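You operate a simulated robot arm through the tools that you are given. There is no shell and no other tool. Be economical: measure what you need, move in short steps, check, and stop when the job is done.

You are at the controls of a simulated robot arm. One attempt, no reset.

## Task
Pull-test the docked teal carrier and put it in the green tray.
Fine: test to the load on the load card; close the grip lever first; wind the pull wheel back before you open the grip lever again.
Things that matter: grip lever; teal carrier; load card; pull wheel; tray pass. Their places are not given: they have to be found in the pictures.

Only the result counts: the job must be done as asked and must still hold three seconds after the hand-in. Knocking over, shifting, dropping, spilling or breaking anything else fails it.

## Robot
A 7-joint arm with a two-finger parallel gripper, fixed in place. Base frame: the origin is at the foot of the arm, x ahead of it, y to its left, z up; the work surface is at about z = 0. Lengths are in mm, angles in degrees, forces in N, time in s.
With the tool pointing down near the work surface it reaches from about 240 to 620 mm from the base axis. Its first joint turns from -66.0 to 66.0 degrees. Payload 2.6 kg.
The tool frame sits at the grasp point between the pads (the TCP): z along the fingers, y along the line on which they close. The tips reach 30 mm beyond it. The gripper opens to 94 mm. The fingers are 28 mm wide and 10 mm thick; the gripper's body (50 by 96 mm) begins 55 mm behind the TCP.
Orientation is that of the tool frame in the base frame, as a unit quaternion [w, x, y, z]. With the fingers straight down and closing along the base's y, the tool's x points along the base's -x, its y along +y and its z along -z.

## Interface
- The arm moves only by the tool drive_tool. Its arguments are lists of equal length, an entry for each row: "offset": the shift along the base's x, y, z in m, a list of three; "rotation": the turn, a rotation vector about the base's x, y, z in degrees, a list of three. In form: {"offset": [[tx, ty, tz], ...], "rotation": [[wx, wy, wz], ...]}. A call has 1 to 8 rows; each row shifts and turns the commanded pose from where the row before left it. "fingers" is the finger opening in m, from 0 to 0.094, set as the call begins (left out, the last holds). Rows are played at 5 a second. More than 50 mm and 8.6 degrees between two rows, or a gripper value outside its range, and nothing of the call is played. A pose out of reach is approached as far as the arm can. The call stops where the force on the tool passes 70 N (or 10 N more than at its start, if that is more) or the arm is blocked; 0.2 s more then pass. Each finger travels about 72 mm/s and halts on what it meets, pressing with about 40 N; the grip force reading is that of the motor and also rises with nothing between the fingers. The clock runs only during rows and for 0.2 s after the last one: add rows that do not move to give the fingers time. It gives the time, the measured TCP pose, the force on the tool (base axes), the opening and the grip force at its end, in the units of the frame above (readings bear some noise).
- Cameras (640 x 400 px; columns grow to the right, rows downward): "scene" is fixed at [27.4, 424.3, 574.4]; the picture's right is [-0.85, -0.53, 0.00], its down [-0.25, 0.40, -0.88] and it looks along [0.47, -0.75, -0.47] (base axes); focal length 349 px, centre (320, 200). "wrist" rides on the gripper at [-37, 0, -58] in the tool frame; the picture's right is [0.00, -1.00, 0.00], its down [0.97, 0.00, -0.24] and it looks along [0.24, 0.00, 0.97] (tool axes); focal length 218 px, centre (320, 200).
- grab_frame(camera): a new picture of that camera. No time passes.
- locate(camera, pixels): there is no depth. For up to 12 entries [column, row, z] of the newest picture of that camera ("zoom" is the newest enlarged one), the place [x, y] in the base frame at which the ray of that pixel passes the height z, good to about 3 mm. No time passes.
- inspect(camera, box): a new picture of the part [left, top, right, bottom] of that camera's present view, enlarged. No time passes.
- job_done(): hands the job in; it is judged then, once.

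Keep the steps short. Do not move on a guess: measure, check each grasp and each placing, and mend mistakes. In all there are 80 turns and 38 pictures (those below and enlarged ones count). Leave the gripper open and the arm clear of the work at the hand-in unless told otherwise, and finish with a single line.

The tools are called after ">>>" by a JSON object that holds its "fn" and its "kwargs". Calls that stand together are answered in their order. drive_tool: Moves the arm, as the interface text tells. Its arguments: {"type":"object","properties":{"offset":{"type":"array","items":{"type":"array","items":{"type":"number"}}},"rotation":{"type":"array","items":{"type":"array","items":{"type":"number"}}},"fingers":{"type":"number"}},"required":["offset","rotation"]} The other tools are called the same way: grab_frame (camera) takes a picture; locate (camera, pixels) gives the place at which the rays of pixels pass given heights; inspect (camera, box) takes an enlarged picture of a part of a camera's view; job_done () hands the job in.

At the start:

```text
clock: 0.0
tcp_pos: [329.9, -297.1, 335.7]
orientation: [0.0, 0.0, 1.0, 0.0]
force: [-0.5, -0.2, -0.3]
width: 94.0
grasp_force: 0.0
```

scene: 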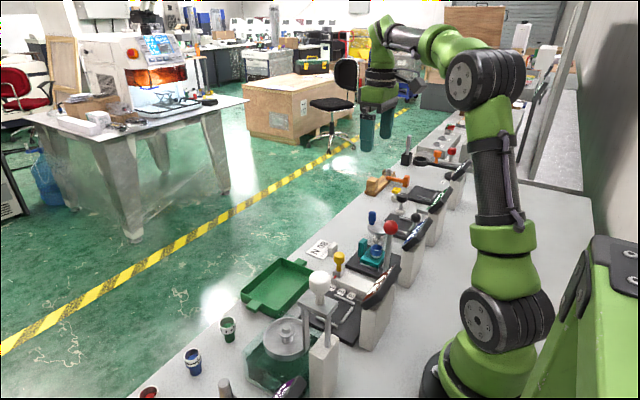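
wrist: 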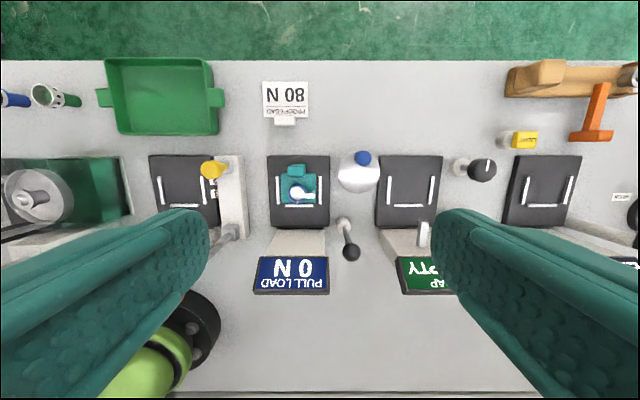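

I'll start by enlarging the area around the carrier and the card in both views.

>>> {"fn": "inspect", "kwargs": {"camera": "wrist", "box": [140, 50, 460, 300]}}

>>> {"fn": "inspect", "kwargs": {"camera": "scene", "box": [240, 130, 480, 280]}}

>>> {"fn": "inspect", "kwargs": {"camera": "scene", "box": [180, 220, 420, 400]}}

```text
1.60 times, centred on (300, 175) of wrist
```

zoom: 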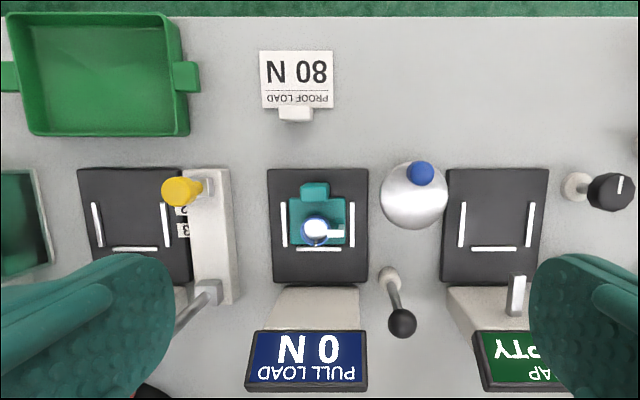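

```text
2.67 times, centred on (360, 205) of scene
```

zoom: 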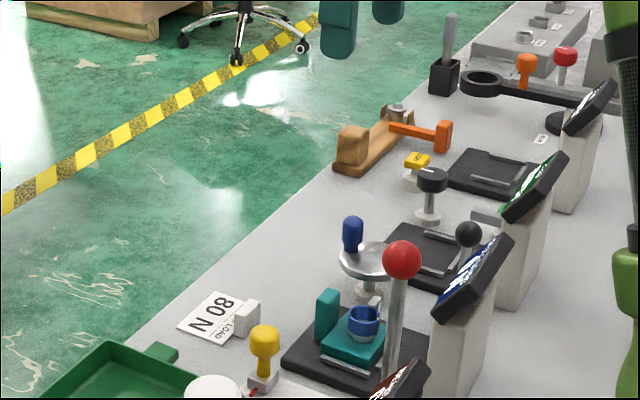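

```text
2.22 times, centred on (300, 310) of scene
```

zoom: 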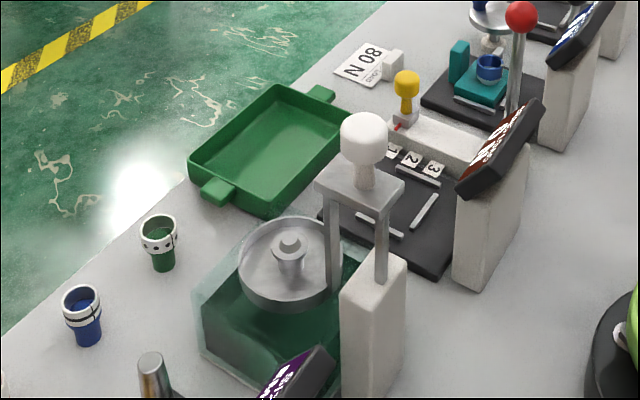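

The station has a carrier at wrist (297,187), a blue-knob wheel at (360,172), levers at (345,235) and (225,235), and a card reading 80 N. I'll locate these at a few heights.

>>> {"fn": "locate", "kwargs": {"camera": "wrist", "pixels": [[297, 187, 30], [358, 175, 50], [362, 157, 80], [345, 222, 0], [351, 253, 80], [233, 230, 30], [160, 95, 0], [120, 60, 30], [215, 135, 30], [292, 272, 80], [285, 100, 0], [320, 158, 0]]}}

>>> {"fn": "locate", "kwargs": {"camera": "scene", "pixels": [[390, 228, 120], [390, 228, 80], [372, 217, 80], [375, 250, 30], [383, 275, 10], [390, 228, 150], [415, 217, 80], [415, 217, 50]]}}

```text
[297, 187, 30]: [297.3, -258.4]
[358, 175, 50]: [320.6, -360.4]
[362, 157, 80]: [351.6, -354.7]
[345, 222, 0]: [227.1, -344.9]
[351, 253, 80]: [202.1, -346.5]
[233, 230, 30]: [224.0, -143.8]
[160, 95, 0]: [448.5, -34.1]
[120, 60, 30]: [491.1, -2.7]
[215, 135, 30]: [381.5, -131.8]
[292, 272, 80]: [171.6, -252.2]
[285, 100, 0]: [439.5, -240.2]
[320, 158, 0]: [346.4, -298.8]
```

```text
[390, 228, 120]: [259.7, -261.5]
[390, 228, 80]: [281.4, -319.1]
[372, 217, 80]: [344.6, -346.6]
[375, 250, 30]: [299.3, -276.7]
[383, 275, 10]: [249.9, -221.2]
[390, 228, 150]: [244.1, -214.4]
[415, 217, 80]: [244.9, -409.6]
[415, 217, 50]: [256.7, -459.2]
```

The black-ball lever seems to stand upright at about (226,-344) with its ball near z 120. The red-ball lever is at about (225,-150). I'll zoom in on both in the scene view to tell which station each belongs to.

>>> {"fn": "inspect", "kwargs": {"camera": "scene", "box": [330, 190, 450, 290]}}

>>> {"fn": "drive_tool", "kwargs": {"offset": [[-0.01, 0, 0], [-0.01, 0, -0.0], [-0.02, 0.0, 0.0], [-0.02, 0.0, 0.0]], "rotation": [[0, 0, 0], [0, 0, 0], [0, 0, 0], [0, 0, 0]]}}

>>> {"fn": "grab_frame", "kwargs": {"camera": "wrist"}}

```text
4.00 times, centred on (390, 240) of scene
```

zoom: 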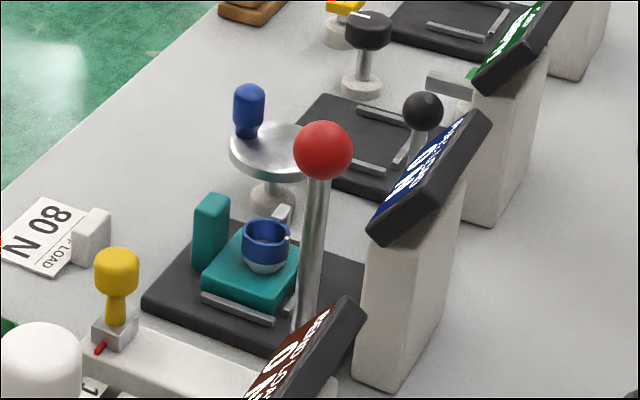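

```text
clock: 1.0
tcp_pos: [270.1, -294.9, 334.0]
orientation: [0.0, 0.0, 1.0, 0.0]
force: [0.2, -0.3, -0.5]
width: 94.1
grasp_force: 0.1
```

```text
31 pictures are left
```

wrist: 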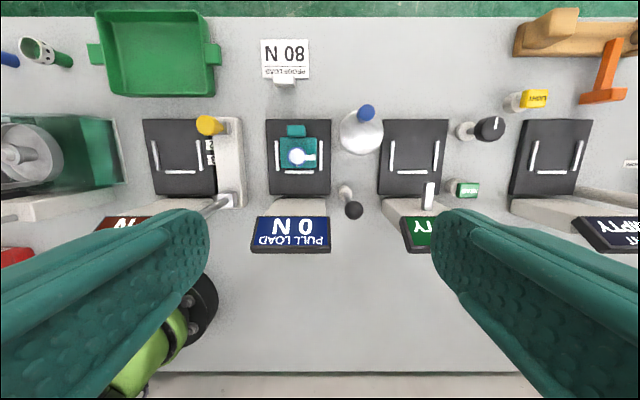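

The red lever stands at the foot of the 1-2-3 slider, so it belongs to the neighbouring station. The black-ball lever beside the blue-knob wheel is the one for this station. I'll lower the camera for a close look.

>>> {"fn": "drive_tool", "kwargs": {"offset": [[0.0, -0.01, -0.03], [0, 0, -0.03], [0, 0.0, -0.03], [0, 0.0, -0.02], [0, 0, 0]], "rotation": [[0, 0, 0], [0, 0, 0], [0, 0, 0], [0, 0, 0], [0, 0, 0]]}}

>>> {"fn": "inspect", "kwargs": {"camera": "wrist", "box": [190, 30, 450, 290]}}

```text
clock: 2.2
tcp_pos: [269.2, -307.2, 225.0]
orientation: [0.001, 0.0, 1.0, 0.0]
force: [0.6, -0.5, -0.2]
width: 94.1
grasp_force: 0.0
```

```text
1.54 times, centred on (320, 160) of wrist
```

zoom: 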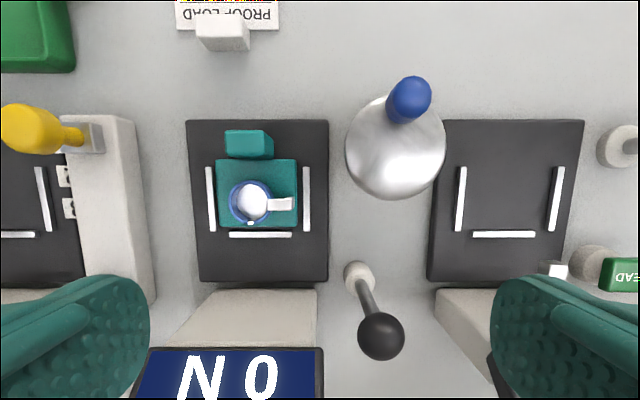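

Next I'll triangulate the lever's base and ball, the wheel, the knob and the carrier features.

>>> {"fn": "locate", "kwargs": {"camera": "zoom", "pixels": [[380, 335, 80], [380, 335, 100], [380, 335, 120], [358, 272, 0], [358, 280, 20], [408, 100, 80], [408, 100, 100], [396, 147, 50], [248, 145, 40], [250, 200, 40], [282, 204, 40], [228, 250, 0]]}}

>>> {"fn": "inspect", "kwargs": {"camera": "scene", "box": [360, 195, 440, 265]}}

```text
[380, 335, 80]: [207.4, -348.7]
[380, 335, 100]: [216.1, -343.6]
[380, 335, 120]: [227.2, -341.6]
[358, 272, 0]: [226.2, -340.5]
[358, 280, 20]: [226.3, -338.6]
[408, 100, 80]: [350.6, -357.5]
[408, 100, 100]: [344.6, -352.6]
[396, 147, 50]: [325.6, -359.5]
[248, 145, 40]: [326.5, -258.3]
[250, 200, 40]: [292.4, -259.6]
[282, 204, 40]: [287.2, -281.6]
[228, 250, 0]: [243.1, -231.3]
```

```text
5.71 times, centred on (400, 230) of scene
```

zoom: 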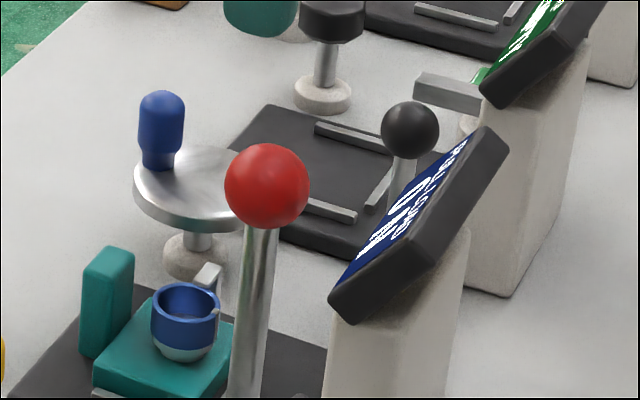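

The lever is upright: base at (226,-340), ball at about (227,-342,118). I'll go over it with the fingers at 55 mm, descend around the ball and grip it gently.

>>> {"fn": "drive_tool", "kwargs": {"fingers": 0.055, "offset": [[-0.021, -0.018, 0], [-0.021, -0.017, 0], [0, 0, -0.03], [0, 0, 0]], "rotation": [[0, 0, 0], [0, 0, 0], [0, 0, 0], [0, 0, 0]]}}

>>> {"fn": "grab_frame", "kwargs": {"camera": "wrist"}}

```text
clock: 3.2
tcp_pos: [227.0, -340.7, 196.4]
orientation: [0.001, 0.0, 1.0, 0.0]
force: [0.3, 0.9, 0.0]
width: 55.0
grasp_force: 0.0
```

```text
28 pictures are left
```

wrist: 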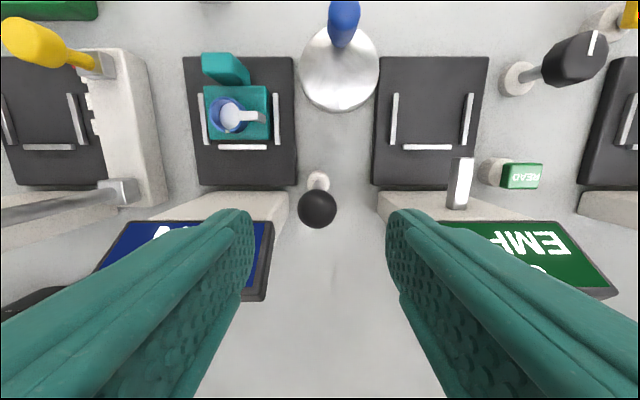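

The ball is centred between the fingers at (317,209). Before descending I'll check the clearance to the display edges.

>>> {"fn": "locate", "kwargs": {"camera": "wrist", "pixels": [[272, 222, 70], [266, 298, 100], [272, 222, 100], [445, 222, 70], [445, 222, 90], [317, 209, 118], [460, 160, 60], [266, 298, 130]]}}

>>> {"fn": "locate", "kwargs": {"camera": "scene", "pixels": [[421, 212, 100], [421, 212, 120], [421, 212, 130], [422, 219, 100], [401, 235, 70], [401, 235, 50]]}}

```text
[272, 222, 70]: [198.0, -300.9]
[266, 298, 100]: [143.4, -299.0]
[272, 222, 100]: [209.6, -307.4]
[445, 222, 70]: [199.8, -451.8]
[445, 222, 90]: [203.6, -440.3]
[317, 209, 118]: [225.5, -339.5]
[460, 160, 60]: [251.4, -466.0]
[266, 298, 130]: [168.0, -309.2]
```

```text
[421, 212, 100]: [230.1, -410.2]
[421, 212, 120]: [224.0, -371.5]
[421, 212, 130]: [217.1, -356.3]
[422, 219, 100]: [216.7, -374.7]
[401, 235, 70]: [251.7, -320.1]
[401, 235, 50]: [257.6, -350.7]
```

Clear: the display ends at y≈-302 with x below 210. I'll descend to z 118 with the fingers at 46 mm, then close on the ball.

>>> {"fn": "drive_tool", "kwargs": {"fingers": 0.046, "offset": [[0, 0, -0.03], [0, 0, -0.03], [0, 0, -0.018], [0, 0, 0]], "rotation": [[0, 0, 0], [0, 0, 0], [0, 0, 0], [0, 0, 0]]}}

>>> {"fn": "drive_tool", "kwargs": {"fingers": 0.0, "offset": [[0, 0, 0], [0, 0, 0], [0, 0, 0], [0, 0, 0]], "rotation": [[0, 0, 0], [0, 0, 0], [0, 0, 0], [0, 0, 0]]}}

>>> {"fn": "grab_frame", "kwargs": {"camera": "wrist"}}

```text
clock: 4.2
tcp_pos: [227.0, -342.7, 117.2]
orientation: [0.002, -0.001, 1.0, -0.001]
force: [2.8, -1.4, 6.9]
width: 45.4
grasp_force: 0.0
```

```text
clock: 5.2
tcp_pos: [227.2, -337.8, 114.4]
orientation: [0.0, 0.001, 1.0, 0.004]
force: [-0.7, 29.4, -2.6]
width: 24.9
grasp_force: 44.4
```

```text
27 pictures are left
```

wrist: 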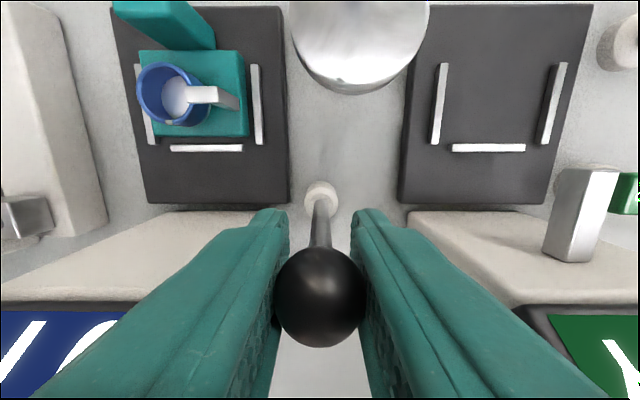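

The ball is gripped at width 24.9. There is 29 N of side load along y, so the lever doesn't swing in y and its axis must be y. I'll relieve the y load and try 10 mm toward -x.

>>> {"fn": "drive_tool", "kwargs": {"offset": [[0, 0.004, 0.002], [-0.005, 0, 0], [-0.005, 0, 0], [0, 0, 0]], "rotation": [[0, 0, 0], [0, 0, 0], [0, 0, 0], [0, 0, 0]]}}

```text
clock: 6.2
tcp_pos: [217.9, -340.5, 118.7]
orientation: [0.002, -0.001, 1.0, -0.003]
force: [14.7, -13.0, -10.7]
width: 25.0
grasp_force: 44.8
```

It moved 9 mm with 15 N. I'll go on along the arc and see whether the resistance holds steady or climbs.

>>> {"fn": "drive_tool", "kwargs": {"offset": [[-0.008, -0.001, -0.002], [-0.008, 0, -0.002], [0, 0, 0]], "rotation": [[0, 0, 0], [0, 0, 0], [0, 0, 0]]}}

>>> {"fn": "grab_frame", "kwargs": {"camera": "wrist"}}

```text
clock: 7.0
tcp_pos: [201.8, -339.6, 116.5]
orientation: [0.002, 0.001, 1.0, -0.002]
force: [7.3, -2.5, 20.8]
width: 24.9
grasp_force: 45.1
```

```text
26 pictures are left
```

wrist: 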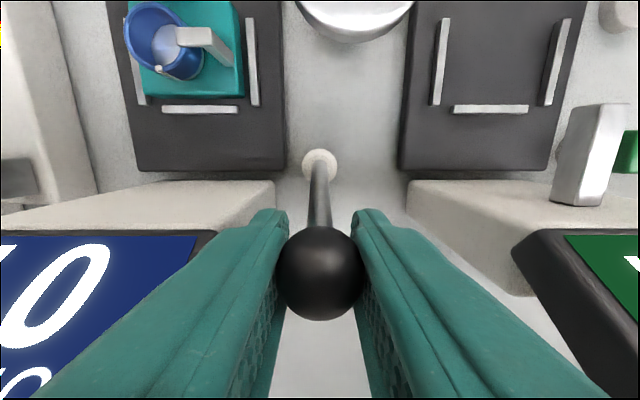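

The lever is swinging: its pole now leans toward -x. Before going further I'll check the display's height, because the gripper body is wide.

>>> {"fn": "locate", "kwargs": {"camera": "scene", "pixels": [[432, 221, 80], [432, 221, 100], [432, 221, 120], [428, 217, 100], [428, 217, 120], [405, 250, 80], [405, 250, 100]]}}

>>> {"fn": "drive_tool", "kwargs": {"offset": [[-0.009, 0, -0.002], [-0.009, 0, -0.004], [0, 0, 0]], "rotation": [[0, 0, 0], [0, 0, 0], [0, 0, 0]]}}

```text
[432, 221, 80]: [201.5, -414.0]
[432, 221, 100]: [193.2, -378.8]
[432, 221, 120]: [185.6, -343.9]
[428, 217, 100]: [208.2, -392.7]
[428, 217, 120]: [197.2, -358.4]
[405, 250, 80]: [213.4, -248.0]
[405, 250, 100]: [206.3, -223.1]
```

```text
clock: 7.8
tcp_pos: [184.5, -340.1, 108.5]
orientation: [0.001, -0.001, 1.0, -0.002]
force: [19.5, -20.1, -9.0]
width: 25.4
grasp_force: 45.5
```

The display top is at about z 144 with its edge at y≈-302, and the gripper body reaches y≈-292. The body clears as long as TCP z stays above about 95. I'll continue a little and relieve y.

>>> {"fn": "drive_tool", "kwargs": {"offset": [[-0.008, -0.002, -0.004], [-0.008, 0, -0.005], [0, 0, 0]], "rotation": [[0, 0, 0], [0, 0, 0], [0, 0, 0]]}}

>>> {"fn": "grab_frame", "kwargs": {"camera": "wrist"}}

>>> {"fn": "inspect", "kwargs": {"camera": "scene", "box": [340, 170, 480, 280]}}

```text
clock: 8.6
tcp_pos: [168.6, -339.7, 100.6]
orientation: [0.001, 0.0, 1.0, 0.0]
force: [24.2, -7.0, -6.8]
width: 24.9
grasp_force: 45.2
```

```text
25 pictures are left
```

wrist: 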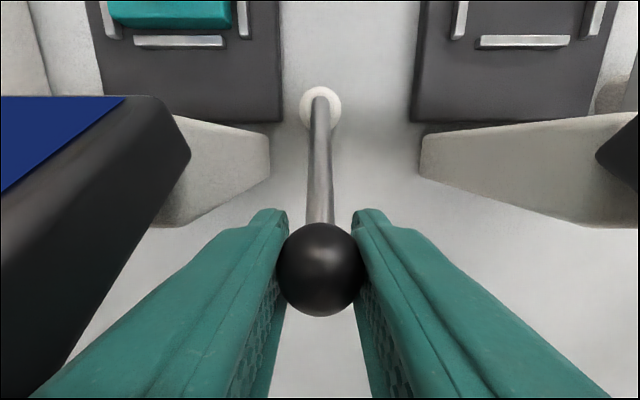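

```text
3.64 times, centred on (410, 225) of scene
```

zoom: 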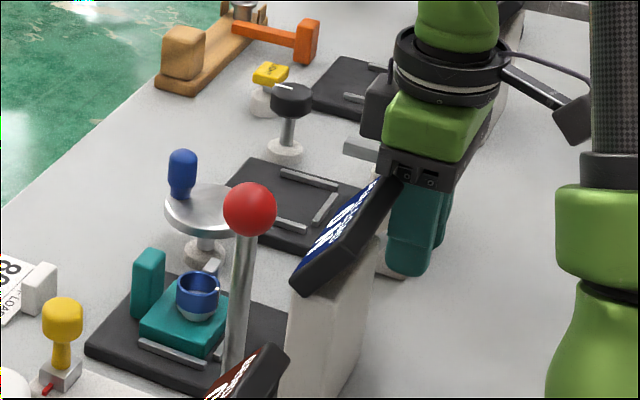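

The lever is at about 35° and still moving. To keep the gripper body above the display I'll re-grip with the ball nearer the fingertips: open to 40 mm, rise 18 mm, close again.

>>> {"fn": "drive_tool", "kwargs": {"fingers": 0.04, "offset": [[0, 0, 0], [0, 0, 0], [0, 0, 0.009], [0, 0, 0.009], [0, 0, 0]], "rotation": [[0, 0, 0], [0, 0, 0], [0, 0, 0], [0, 0, 0], [0, 0, 0]]}}

>>> {"fn": "grab_frame", "kwargs": {"camera": "wrist"}}

```text
clock: 9.8
tcp_pos: [165.8, -339.5, 117.4]
orientation: [0.0, 0.0, 1.0, 0.0]
force: [1.1, -15.7, -8.5]
width: 30.6
grasp_force: 0.1
```

```text
23 pictures are left
```

wrist: 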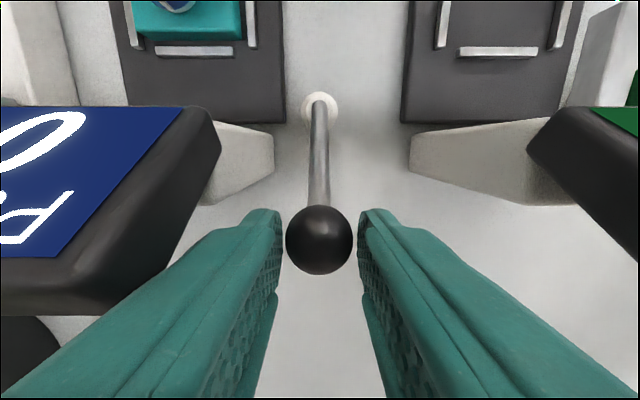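

The left finger is touching the display's edge: width stopped at 30.6 with -16 N in y. The lever holds by itself. I'll close on the ball again, which takes the finger off the display.

>>> {"fn": "drive_tool", "kwargs": {"fingers": 0.0, "offset": [[0, -0.001, 0], [0, -0.001, 0], [0, 0, 0]], "rotation": [[0, 0, 0], [0, 0, 0], [0, 0, 0]]}}

>>> {"fn": "drive_tool", "kwargs": {"offset": [[-0.007, 0, -0.005], [-0.007, 0, -0.006], [0, 0, 0]], "rotation": [[0, 0, 0], [0, 0, 0], [0, 0, 0]]}}

```text
clock: 10.6
tcp_pos: [166.9, -339.5, 117.5]
orientation: [0.0, 0.001, 1.0, 0.005]
force: [-13.5, 26.1, 26.4]
width: 24.7
grasp_force: 45.5
```

```text
clock: 11.4
tcp_pos: [160.9, -340.4, 108.0]
orientation: [0.007, -0.004, 1.0, 0.001]
force: [34.9, 25.8, 35.0]
width: 25.0
grasp_force: 44.9
```

Resistance grew to 35 N in x and in z, which could be the end stop at about 40°. I'll relieve y and press a bit further along the arc to confirm.

>>> {"fn": "drive_tool", "kwargs": {"offset": [[0, 0.003, 0.002], [-0.004, 0, -0.002], [0, 0, 0]], "rotation": [[0, 0, 0], [0, 0, 0], [0, 0, 0]]}}

>>> {"fn": "grab_frame", "kwargs": {"camera": "wrist"}}

```text
clock: 12.2
tcp_pos: [145.2, -340.1, 105.1]
orientation: [-0.002, 0.001, 1.0, 0.001]
force: [-4.4, 0.3, 2.5]
width: 0.0
grasp_force: 32.9
```

```text
22 pictures are left
```

wrist: 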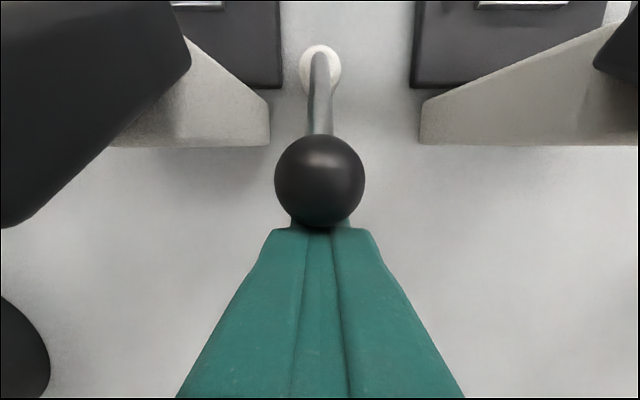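

The grip slipped off and the lever stayed put. I'll locate the ball, then rise and move to its +x side with closed fingers.

>>> {"fn": "locate", "kwargs": {"camera": "wrist", "pixels": [[320, 180, 90], [320, 180, 96], [320, 180, 102], [320, 66, 0]]}}

>>> {"fn": "drive_tool", "kwargs": {"offset": [[0, 0, 0.03], [0, 0, 0.03], [0.035, 0, 0.02], [0.035, 0, 0.0], [0, 0, 0]], "rotation": [[0, 0, 0], [0, 0, 0], [0, 0, 0], [0, 0, 0], [0, 0, 0]]}}

>>> {"fn": "grab_frame", "kwargs": {"camera": "wrist"}}

```text
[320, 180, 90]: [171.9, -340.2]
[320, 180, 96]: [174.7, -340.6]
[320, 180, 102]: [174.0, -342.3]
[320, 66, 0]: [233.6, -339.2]
```

```text
clock: 13.4
tcp_pos: [218.2, -341.4, 186.7]
orientation: [-0.001, 0.0, 1.0, 0.0]
force: [0.9, 0.0, 0.6]
width: 0.0
grasp_force: 33.2
```

```text
21 pictures are left
```

wrist: 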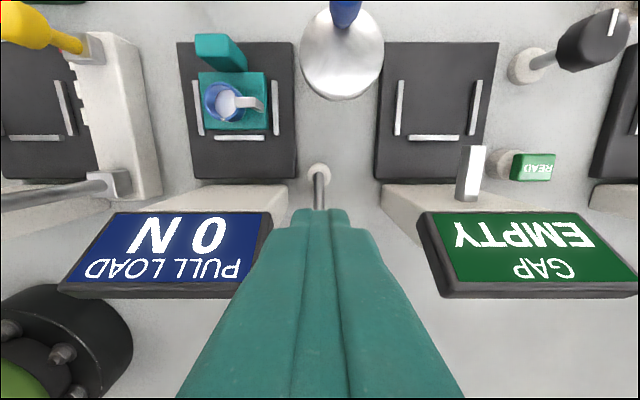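

The ball is now at about (173,-340,97). I'll come down on its +x side with closed fingers, tips at z≈85, and push toward -x to confirm the stop.

>>> {"fn": "drive_tool", "kwargs": {"offset": [[-0.006, 0.0, -0.03], [-0.004, 0.0, -0.04], [0, 0, 0]], "rotation": [[0, 0, 0], [0, 0, 0], [0, 0, 0]]}}

>>> {"fn": "drive_tool", "kwargs": {"offset": [[-0.006, 0.0, -0.002], [-0.006, 0.0, -0.002], [-0.006, 0, -0.002], [-0.006, 0, -0.002], [0, 0, 0]], "rotation": [[0, 0, 0], [0, 0, 0], [0, 0, 0], [0, 0, 0], [0, 0, 0]]}}

```text
clock: 14.2
tcp_pos: [208.4, -341.3, 115.4]
orientation: [0.0, 0.0, 1.0, 0.0]
force: [-0.5, 0.6, 0.6]
width: 0.1
grasp_force: 32.5
```

```text
clock: 15.2
tcp_pos: [201.9, -341.4, 115.8]
orientation: [0.016, -0.008, 1.0, -0.006]
force: [4.4, 1.6, 7.3]
width: 0.0
grasp_force: 33.0
stopped in row 5: the force on the tool passed its limit (the readings are from after the stop); the commanded pose is now the measured one
```

That is a hard stop (over 70 N with the ball not moving), so the lever is closed. Next I'll rise, open and move above the pull wheel to measure it and check the display.

>>> {"fn": "drive_tool", "kwargs": {"fingers": 0.05, "offset": [[0.006, 0, 0.03], [0.0, 0.0, 0.045], [0.04, -0.005, 0.02], [0.04, -0.005, 0.0], [0.015, -0.003, 0.0], [0, 0, 0]], "rotation": [[0, 0, 0], [0, 0, 0], [0, 0, 0], [0, 0, 0], [0, 0, 0], [0, 0, 0]]}}

>>> {"fn": "grab_frame", "kwargs": {"camera": "wrist"}}

```text
clock: 16.6
tcp_pos: [302.4, -352.5, 209.4]
orientation: [0.015, -0.008, 1.0, -0.005]
force: [1.0, 1.0, 0.4]
width: 49.8
grasp_force: 0.1
```

```text
20 pictures are left
```

wrist: 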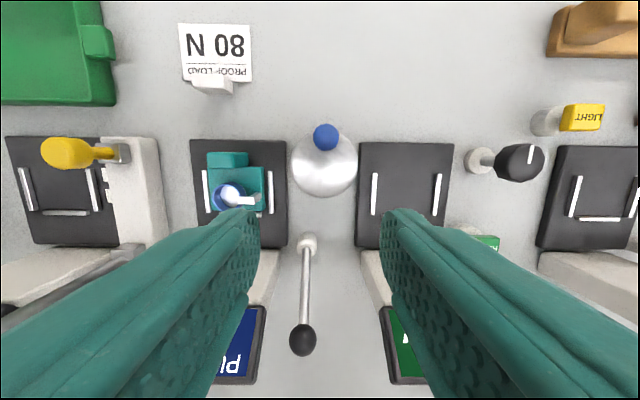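

The card reads 80 N. The wheel is at (325,164) and its knob at (326,137). I'll locate both from two views, and correct the small tool tilt of about 1.7°.

>>> {"fn": "locate", "kwargs": {"camera": "wrist", "pixels": [[325, 164, 45], [325, 164, 50], [325, 164, 55], [326, 137, 70], [326, 137, 80], [326, 137, 90]]}}

>>> {"fn": "drive_tool", "kwargs": {"offset": [[0.02, -0.001, 0], [0.02, 0, 0], [0, 0, 0]], "rotation": [[0.57, 1.72, -0.92], [0, 0, 0], [0, 0, 0]]}}

>>> {"fn": "inspect", "kwargs": {"camera": "wrist", "box": [220, 100, 420, 300]}}

>>> {"fn": "inspect", "kwargs": {"camera": "scene", "box": [340, 190, 440, 270]}}

```text
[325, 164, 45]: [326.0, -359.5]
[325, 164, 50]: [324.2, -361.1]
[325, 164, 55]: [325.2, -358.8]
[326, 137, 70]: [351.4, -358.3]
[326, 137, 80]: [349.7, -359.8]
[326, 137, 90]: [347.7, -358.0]
```

```text
clock: 17.4
tcp_pos: [341.4, -352.8, 209.2]
orientation: [-0.001, -0.001, 1.0, -0.001]
force: [-0.9, 0.4, -0.4]
width: 49.9
grasp_force: 0.1
```

```text
2.00 times, centred on (320, 200) of wrist
```

zoom: 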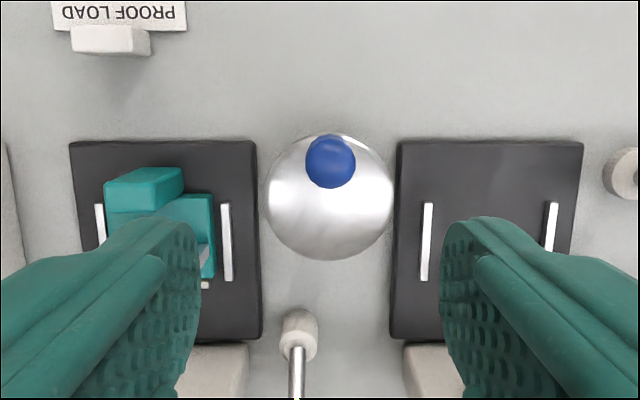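

```text
5.00 times, centred on (390, 230) of scene
```

zoom: 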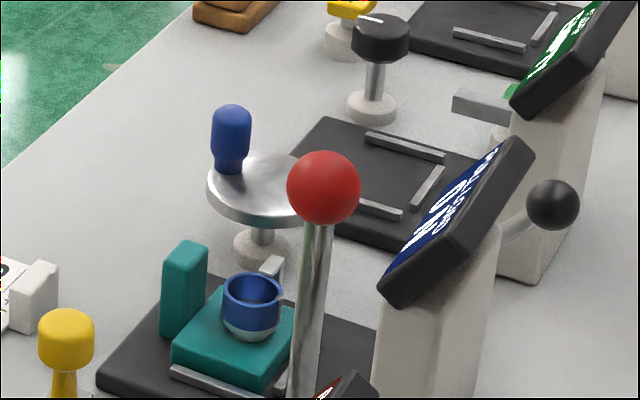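

The knob is at about (348,-358), spanning roughly z 58–86, and the wheel centre is at about (325,-359). I'll descend around the knob to TCP z 96 and check for contact.

>>> {"fn": "drive_tool", "kwargs": {"offset": [[0.006, -0.006, -0.04], [0, 0, -0.04], [0, 0, -0.033], [0, 0, 0]], "rotation": [[0, 0, 0], [0, 0, 0], [0, 0, 0], [0, 0, 0]]}}

>>> {"fn": "grab_frame", "kwargs": {"camera": "wrist"}}

```text
clock: 18.4
tcp_pos: [348.6, -359.4, 95.8]
orientation: [0.0, 0.0, 1.0, -0.002]
force: [0.0, 0.0, -0.3]
width: 50.1
grasp_force: 0.1
```

```text
17 pictures are left
```

wrist: 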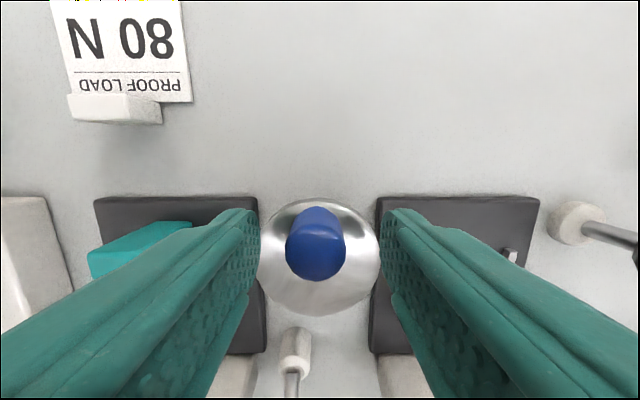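

The knob is centred at (316,243). I'll close on it.

>>> {"fn": "drive_tool", "kwargs": {"fingers": 0.0, "offset": [[0, 0, 0], [0, 0, 0], [0, 0, 0]], "rotation": [[0, 0, 0], [0, 0, 0], [0, 0, 0]]}}

```text
clock: 19.2
tcp_pos: [348.7, -358.2, 96.0]
orientation: [0.0, 0.0, 1.0, -0.001]
force: [0.8, 4.4, -2.7]
width: 21.4
grasp_force: 45.0
```

Gripped at 21.4 mm. I'll turn about 15° clockwise, seen from above, and read the display.

>>> {"fn": "drive_tool", "kwargs": {"offset": [[-0.0002, -0.003, 0], [-0.0006, -0.003, 0], [0, 0, 0]], "rotation": [[0, 0, 0], [0, 0, 0], [0, 0, 0]]}}

>>> {"fn": "inspect", "kwargs": {"camera": "scene", "box": [390, 210, 440, 260]}}

```text
clock: 20.0
tcp_pos: [346.0, -365.3, 96.2]
orientation: [0.0, 0.001, 1.0, 0.0]
force: [-0.4, 6.2, -1.2]
width: 20.9
grasp_force: 45.3
```

```text
8.00 times, centred on (415, 235) of scene
```

zoom: 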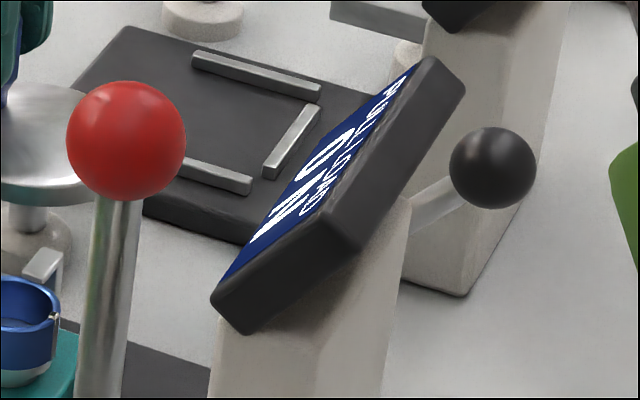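

The display still reads 0 N and there is little resistance. I'll turn on to about -45°.

>>> {"fn": "drive_tool", "kwargs": {"offset": [[-0.0015, -0.0048, 0], [-0.0036, -0.0047, 0], [0, 0, 0]], "rotation": [[0, 0, 0], [0, 0, 0], [0, 0, 0]]}}

>>> {"fn": "inspect", "kwargs": {"camera": "scene", "box": [390, 210, 440, 260]}}

```text
clock: 20.8
tcp_pos: [340.3, -377.6, 95.5]
orientation: [-0.001, 0.001, 1.0, -0.002]
force: [-2.3, 2.7, -4.6]
width: 20.8
grasp_force: 45.0
```

```text
8.00 times, centred on (415, 235) of scene
```

zoom: 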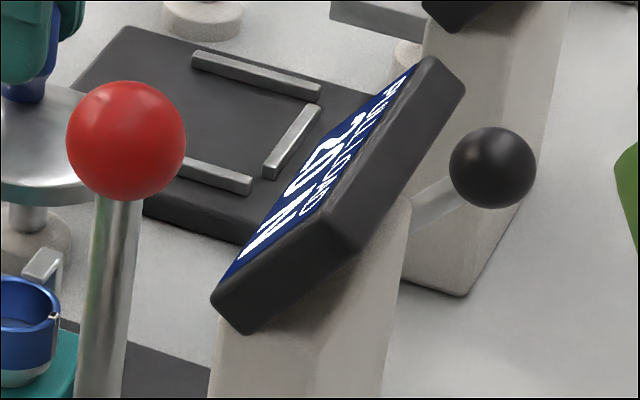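

The reading is rising (two digits now), so clockwise is the right direction. I'll read the display more tightly.

>>> {"fn": "inspect", "kwargs": {"camera": "scene", "box": [402, 214, 426, 246]}}

```text
12.50 times, centred on (414, 230) of scene
```

zoom: 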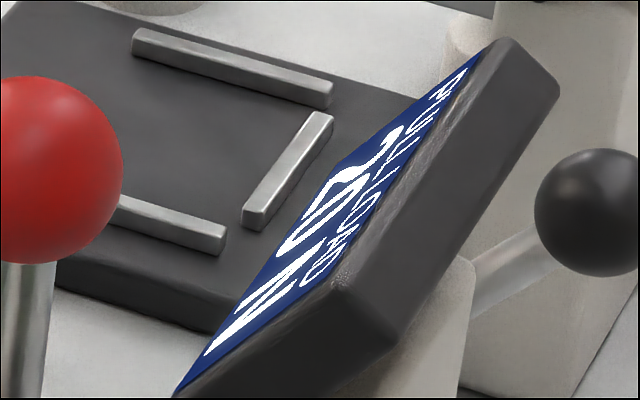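

It reads about 2x N at a wheel angle of about 50°. I'll turn about 18° more.

>>> {"fn": "drive_tool", "kwargs": {"offset": [[-0.0033, -0.0023, 0], [-0.0036, -0.0014, 0], [0, 0, 0]], "rotation": [[0, 0, 0], [0, 0, 0], [0, 0, 0]]}}

>>> {"fn": "inspect", "kwargs": {"camera": "scene", "box": [402, 214, 426, 246]}}

```text
clock: 21.6
tcp_pos: [335.1, -378.8, 96.6]
orientation: [0.0, 0.001, 1.0, -0.001]
force: [21.0, -8.9, -14.3]
width: 21.3
grasp_force: 45.6
```

```text
12.50 times, centred on (414, 230) of scene
```

zoom: 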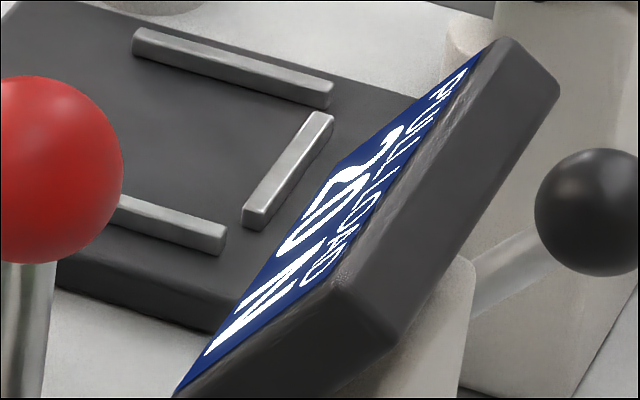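

The reading hasn't changed and the x force went up to 21 N, so the knob may be sliding in the pads. I'll check in the wrist view.

>>> {"fn": "grab_frame", "kwargs": {"camera": "wrist"}}

```text
12 pictures are left
```

wrist: 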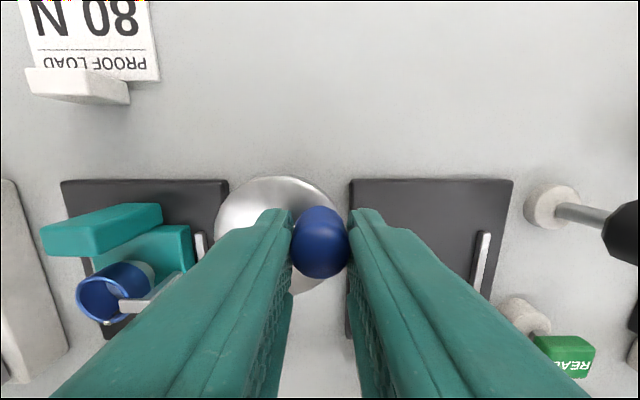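

The knob is still well held. The motion suggests detents: it ran ahead at about 50° and now resists. I'll turn another 15° or so and read again.

>>> {"fn": "drive_tool", "kwargs": {"offset": [[-0.003, -0.0022, 0], [-0.0035, -0.0012, 0], [0, 0, 0]], "rotation": [[0, 0, 0], [0, 0, 0], [0, 0, 0]]}}

>>> {"fn": "inspect", "kwargs": {"camera": "scene", "box": [402, 214, 426, 246]}}

```text
clock: 22.4
tcp_pos: [326.8, -381.2, 97.4]
orientation: [0.0, 0.0, 1.0, 0.001]
force: [6.5, 14.4, 6.3]
width: 21.4
grasp_force: 44.7
```

```text
12.50 times, centred on (414, 230) of scene
```

zoom: 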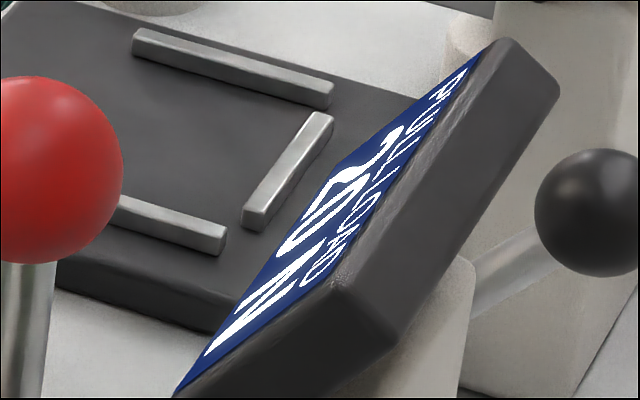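

The second digit has changed but is hard to read. I'll zoom in tighter on the digits alone.

>>> {"fn": "inspect", "kwargs": {"camera": "scene", "box": [409, 219, 421, 235]}}

```text
16.00 times, centred on (415, 227) of scene
```

zoom: 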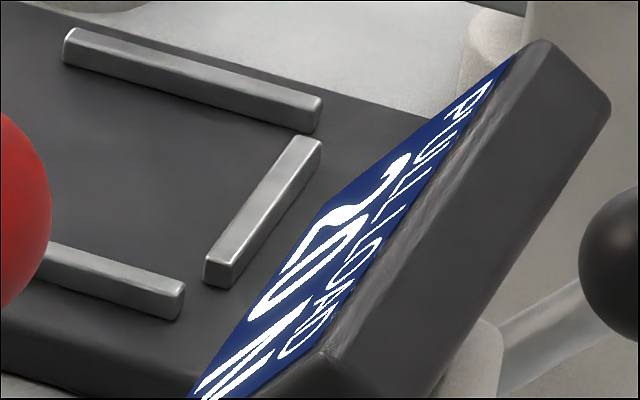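

It looks like 20 N or 30 N, but the viewing angle is too grazing to be sure. I'll release the knob, rise and read the display with the wrist camera. That also shows whether the wheel holds by itself.

>>> {"fn": "drive_tool", "kwargs": {"fingers": 0.046, "offset": [[0, 0, 0], [0, 0, 0], [0, 0, 0.04], [0, 0, 0.045], [-0.02, 0.02, 0.04], [-0.02, 0.03, 0.03], [-0.015, 0.03, 0.02], [0, 0, 0]], "rotation": [[0, 0, 0], [0, 0, 0], [0, 0, 0], [0, 0, 0], [0, 0, 0], [0, 0, 0], [0, 0, 0], [0, 0, 0]]}}

>>> {"fn": "drive_tool", "kwargs": {"fingers": 0.094, "offset": [[0, 0, 0], [0, 0, 0], [0, 0, 0]], "rotation": [[0, 0, 0], [0, 0, 0], [0, 0, 0]]}}

>>> {"fn": "grab_frame", "kwargs": {"camera": "wrist"}}

```text
clock: 24.2
tcp_pos: [272.5, -302.1, 270.0]
orientation: [0.0, 0.001, 1.0, 0.0]
force: [-0.3, -1.3, 0.2]
width: 46.2
grasp_force: 0.0
```

```text
clock: 25.0
tcp_pos: [272.6, -303.3, 269.1]
orientation: [-0.001, -0.001, 1.0, 0.0]
force: [0.2, -1.2, -0.1]
width: 93.9
grasp_force: 0.1
```

```text
9 pictures are left
```

wrist: 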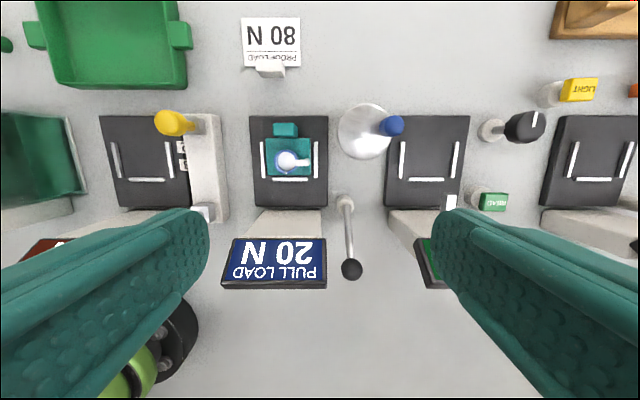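

It clearly reads 20 N and the wheel holds by itself. That is about 20 N for roughly 85°, so 80 N should come at about 340°. I'll locate the knob and the wheel centre again.

>>> {"fn": "locate", "kwargs": {"camera": "wrist", "pixels": [[392, 125, 85], [366, 132, 55], [339, 131, 55], [366, 105, 55], [366, 159, 55], [383, 127, 60], [285, 130, 65], [287, 160, 40]]}}

```text
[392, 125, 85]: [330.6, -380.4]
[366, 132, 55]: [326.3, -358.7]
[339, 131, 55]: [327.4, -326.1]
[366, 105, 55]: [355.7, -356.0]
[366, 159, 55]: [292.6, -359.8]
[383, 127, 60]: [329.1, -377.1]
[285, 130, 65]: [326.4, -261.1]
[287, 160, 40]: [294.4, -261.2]
```

Wheel centre is (325.5,-358.8) and the knob is at about (329.5,-381), angle about -80°, radius about 22.5. I'll go back and re-grip it.

>>> {"fn": "drive_tool", "kwargs": {"fingers": 0.046, "offset": [[0.02, -0.026, -0.02], [0.02, -0.026, -0.02], [0.0165, -0.026, -0.02], [0, 0, -0.035], [0, 0, -0.04], [0, 0, -0.038], [0, 0, 0]], "rotation": [[0, 0, 0], [0, 0, 0], [0, 0, 0], [0, 0, 0], [0, 0, 0], [0, 0, 0], [0, 0, 0]]}}

>>> {"fn": "drive_tool", "kwargs": {"fingers": 0.0, "offset": [[0, 0, 0], [0, 0, 0], [0, 0, 0]], "rotation": [[0, 0, 0], [0, 0, 0], [0, 0, 0]]}}

```text
clock: 26.6
tcp_pos: [330.2, -380.5, 97.8]
orientation: [0.0, 0.001, 1.0, 0.0]
force: [0.4, 0.5, -0.9]
width: 45.9
grasp_force: 0.2
```

```text
clock: 27.4
tcp_pos: [331.0, -381.0, 96.9]
orientation: [0.0, -0.001, 1.0, -0.002]
force: [4.4, -16.2, -8.6]
width: 21.2
grasp_force: 44.4
```

Gripped. I'll turn on clockwise in small arc steps to about -150°.

>>> {"fn": "drive_tool", "kwargs": {"offset": [[-0.0044, -0.0005, 0], [-0.0048, 0.0007, 0], [-0.0045, 0.0016, 0], [-0.0041, 0.0026, 0], [-0.0034, 0.0033, 0], [-0.0023, 0.0033, 0], [0, 0, 0]], "rotation": [[0, 0, 0], [0, 0, 0], [0, 0, 0], [0, 0, 0], [0, 0, 0], [0, 0, 0], [0, 0, 0]]}}

>>> {"fn": "inspect", "kwargs": {"camera": "scene", "box": [402, 214, 426, 246]}}

```text
clock: 29.0
tcp_pos: [303.0, -375.5, 98.5]
orientation: [-0.003, 0.003, 1.0, -0.007]
force: [-5.0, -40.6, -17.5]
width: 21.3
grasp_force: 44.6
```

```text
12.50 times, centred on (414, 230) of scene
```

zoom: 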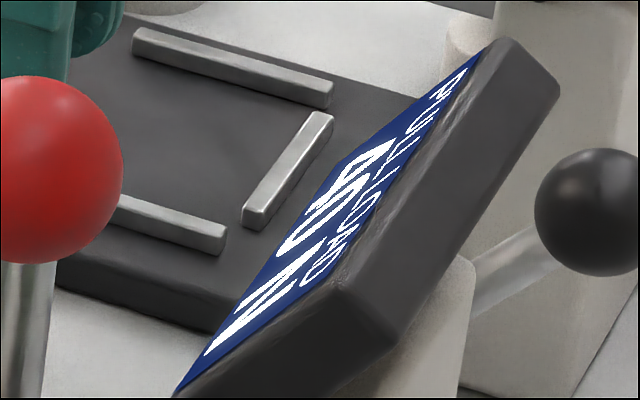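

It reads about 40 N at -143° or so. That fits the trend, so I'll continue clockwise to about -200°.

>>> {"fn": "drive_tool", "kwargs": {"offset": [[-0.0009, 0.0018, 0], [-0.0016, 0.0045, 0], [-0.0006, 0.0048, 0], [0.0004, 0.0048, 0], [0.0014, 0.0046, 0], [0, 0, 0]], "rotation": [[0, 0, 0], [0, 0, 0], [0, 0, 0], [0, 0, 0], [0, 0, 0], [0, 0, 0]]}}

>>> {"fn": "inspect", "kwargs": {"camera": "scene", "box": [402, 214, 426, 246]}}

```text
clock: 30.4
tcp_pos: [304.5, -349.8, 98.6]
orientation: [-0.001, 0.001, 1.0, -0.002]
force: [-10.6, -11.1, 11.8]
width: 20.7
grasp_force: 44.5
```

```text
12.50 times, centred on (414, 230) of scene
```

zoom: 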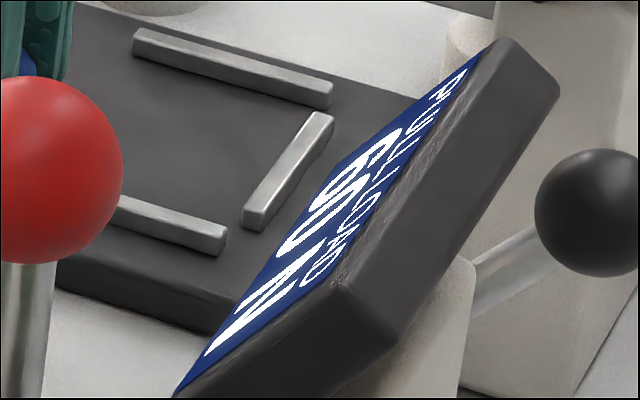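

It reads about 60 N at -203°, which is roughly 20 N per 59°, so 80 N should be near -262°. I'll go to about -256° and read.

>>> {"fn": "drive_tool", "kwargs": {"offset": [[0.0024, 0.0042, 0], [0.0031, 0.0036, 0], [0.0039, 0.0029, 0], [0.0039, 0.0019, 0], [0.0025, 0.0008, 0], [0, 0, 0]], "rotation": [[0, 0, 0], [0, 0, 0], [0, 0, 0], [0, 0, 0], [0, 0, 0], [0, 0, 0]]}}

>>> {"fn": "inspect", "kwargs": {"camera": "scene", "box": [402, 214, 426, 246]}}

```text
clock: 31.8
tcp_pos: [319.8, -335.8, 98.3]
orientation: [-0.001, 0.002, 1.0, -0.001]
force: [-15.4, -8.3, 9.5]
width: 21.6
grasp_force: 45.0
```

```text
12.50 times, centred on (414, 230) of scene
```

zoom: 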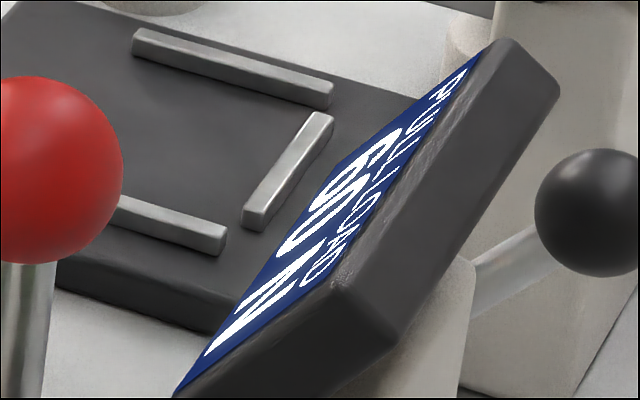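

It still reads 60 N, so the display moves in 20 N steps: 40 at 143°, 60 at 203–256°. The pattern is about 80° per step, which puts 80 N between roughly 280° and 360°, centred near 318°. I'll go to about -302° and read.

>>> {"fn": "drive_tool", "kwargs": {"offset": [[0.0048, 0.0007, 0], [0.0048, -0.0004, 0], [0.0046, -0.0013, 0], [0.0036, -0.0018, 0], [0, 0, 0]], "rotation": [[0, 0, 0], [0, 0, 0], [0, 0, 0], [0, 0, 0], [0, 0, 0]]}}

>>> {"fn": "inspect", "kwargs": {"camera": "scene", "box": [402, 214, 426, 246]}}

```text
clock: 33.0
tcp_pos: [339.9, -334.8, 96.9]
orientation: [0.0, 0.001, 1.0, 0.005]
force: [-7.1, 24.7, 0.9]
width: 21.4
grasp_force: 44.9
```

```text
12.50 times, centred on (414, 230) of scene
```

zoom: 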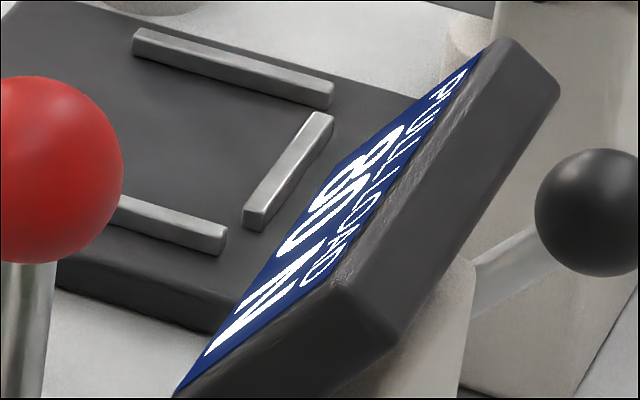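

It appears to read 80 N. To be certain I'll release the knob (the wheel holds itself) and read the display with the wrist camera, framed so the tray is in view for later.

>>> {"fn": "drive_tool", "kwargs": {"fingers": 0.046, "offset": [[0, 0, 0], [0, 0, 0], [0, 0, 0.04], [0, 0, 0.045], [-0.025, 0.02, 0.04], [-0.025, 0.015, 0.03], [-0.015, 0.01, 0.02], [0, 0, 0]], "rotation": [[0, 0, 0], [0, 0, 0], [0, 0, 0], [0, 0, 0], [0, 0, 0], [0, 0, 0], [0, 0, 0], [0, 0, 0]]}}

>>> {"fn": "drive_tool", "kwargs": {"fingers": 0.094, "offset": [[0, 0, 0], [0, 0, 0], [0, 0, 0]], "rotation": [[0, 0, 0], [0, 0, 0], [0, 0, 0]]}}

>>> {"fn": "grab_frame", "kwargs": {"camera": "wrist"}}

```text
refused: row 5 steps farther than a row can; nothing moved
```

```text
clock: 33.8
tcp_pos: [339.0, -338.6, 98.4]
orientation: [0.0, 0.0, 1.0, -0.001]
force: [0.0, -0.2, -0.1]
width: 94.0
grasp_force: 0.1
```

```text
4 pictures are left
```

wrist: 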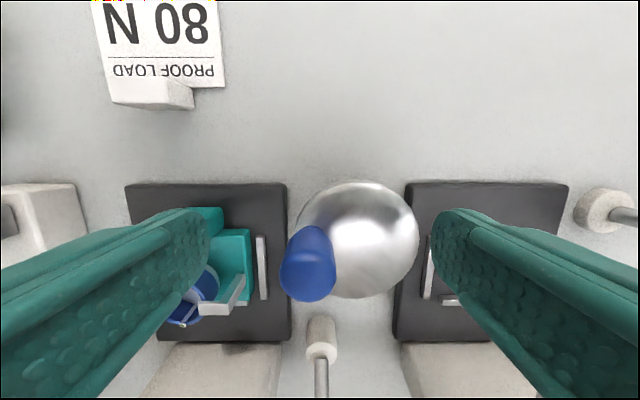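

One row was too long, so only the release happened, harmlessly. The picture shows the knob at (308,262), behind where I thought. I'll locate it.

>>> {"fn": "locate", "kwargs": {"camera": "wrist", "pixels": [[308, 275, 85], [311, 237, 60], [308, 262, 75], [362, 240, 52], [420, 236, 52], [304, 236, 52], [308, 280, 87]]}}

```text
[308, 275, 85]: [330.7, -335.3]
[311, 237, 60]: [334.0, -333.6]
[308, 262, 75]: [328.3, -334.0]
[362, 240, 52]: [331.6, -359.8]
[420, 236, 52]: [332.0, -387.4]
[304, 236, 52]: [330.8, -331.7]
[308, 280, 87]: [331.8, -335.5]
```

The knob is truly at about (331,-335), a wheel angle of -282° or so. I'll rise and read the display from the wrist camera.

>>> {"fn": "drive_tool", "kwargs": {"fingers": 0.094, "offset": [[0, 0, 0.04], [0, 0, 0.045], [-0.025, 0.01, 0.03], [-0.025, 0.01, 0.03], [-0.015, 0.01, 0.025], [0, 0, 0]], "rotation": [[0, 0, 0], [0, 0, 0], [0, 0, 0], [0, 0, 0], [0, 0, 0], [0, 0, 0]]}}

>>> {"fn": "grab_frame", "kwargs": {"camera": "wrist"}}

```text
clock: 35.2
tcp_pos: [271.2, -308.8, 267.5]
orientation: [-0.001, 0.0, 1.0, 0.0]
force: [0.4, 0.2, -0.7]
width: 93.9
grasp_force: 0.0
```

```text
3 pictures are left
```

wrist: 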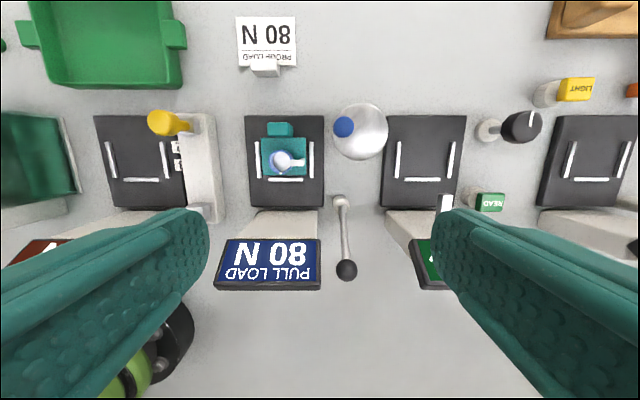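

It clearly reads 80 N, which matches the card. Now I'll measure the knob, tray, carrier and lever for the steps that follow.

>>> {"fn": "locate", "kwargs": {"camera": "wrist", "pixels": [[344, 126, 85], [361, 131, 55], [50, 5, 30], [180, 75, 30], [52, 82, 0], [172, 80, 0], [105, 40, 5], [280, 129, 65], [266, 129, 65], [293, 129, 65], [284, 157, 40], [347, 270, 97]]}}

```text
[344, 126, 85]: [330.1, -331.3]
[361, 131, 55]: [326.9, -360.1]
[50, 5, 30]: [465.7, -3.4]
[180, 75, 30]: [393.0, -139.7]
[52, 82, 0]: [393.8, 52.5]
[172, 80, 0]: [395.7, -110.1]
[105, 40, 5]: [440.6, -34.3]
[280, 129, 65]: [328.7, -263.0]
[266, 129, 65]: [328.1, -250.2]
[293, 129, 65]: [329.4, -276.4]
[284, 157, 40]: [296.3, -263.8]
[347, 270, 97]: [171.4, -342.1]
```

Now I'll re-grip the knob at (331,-335) and start winding back counter-clockwise.

>>> {"fn": "drive_tool", "kwargs": {"fingers": 0.046, "offset": [[0.02, -0.009, -0.02], [0.02, -0.009, -0.02], [0.0195, -0.008, -0.02], [0, 0, -0.035], [0, 0, -0.04], [0, 0, -0.036], [0, 0, 0]], "rotation": [[0, 0, 0], [0, 0, 0], [0, 0, 0], [0, 0, 0], [0, 0, 0], [0, 0, 0], [0, 0, 0]]}}

>>> {"fn": "drive_tool", "kwargs": {"fingers": 0.0, "offset": [[0, 0, 0], [0, 0, 0], [0, 0, 0]], "rotation": [[0, 0, 0], [0, 0, 0], [0, 0, 0]]}}

>>> {"fn": "drive_tool", "kwargs": {"offset": [[-0.0049, 0.0005, 0], [-0.0049, -0.0005, 0], [-0.0047, -0.0015, 0], [-0.0042, -0.0025, 0], [-0.0037, -0.0033, 0], [-0.0029, -0.004, 0], [-0.0019, -0.0045, 0], [-0.0011, -0.0048, 0]], "rotation": [[0, 0, 0], [0, 0, 0], [0, 0, 0], [0, 0, 0], [0, 0, 0], [0, 0, 0], [0, 0, 0], [0, 0, 0]]}}

```text
clock: 36.8
tcp_pos: [332.1, -333.5, 97.4]
orientation: [-0.001, 0.001, 1.0, -0.001]
force: [0.0, -1.0, -0.6]
width: 46.0
grasp_force: 0.0
```

```text
clock: 37.6
tcp_pos: [332.6, -335.3, 98.3]
orientation: [0.0, 0.0, 1.0, -0.002]
force: [3.8, -11.1, -5.3]
width: 21.2
grasp_force: 44.8
```

```text
clock: 39.4
tcp_pos: [305.4, -342.2, 95.4]
orientation: [-0.005, 0.002, 1.0, 0.014]
force: [-4.1, 6.4, 3.1]
width: 21.9
grasp_force: 44.6
stopped in row 8: the force on the tool passed its limit (the readings are from after the stop); the commanded pose is now the measured one
```

Progress stalled at about 134°, with load building up over the force limit. I'll continue from here tangentially in small steps with settling rows, and correct the small tilt.

>>> {"fn": "drive_tool", "kwargs": {"offset": [[-0.002, -0.002, 0], [-0.002, -0.003, 0], [-0.0015, -0.0035, 0], [0, 0, 0]], "rotation": [[-1.6, -0.57, 0.23], [0, 0, 0], [0, 0, 0], [0, 0, 0]]}}

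```text
clock: 40.4
tcp_pos: [301.9, -343.9, 94.2]
orientation: [0.0, -0.001, 1.0, 0.008]
force: [-7.1, 50.1, 30.4]
width: 22.0
grasp_force: 44.8
```

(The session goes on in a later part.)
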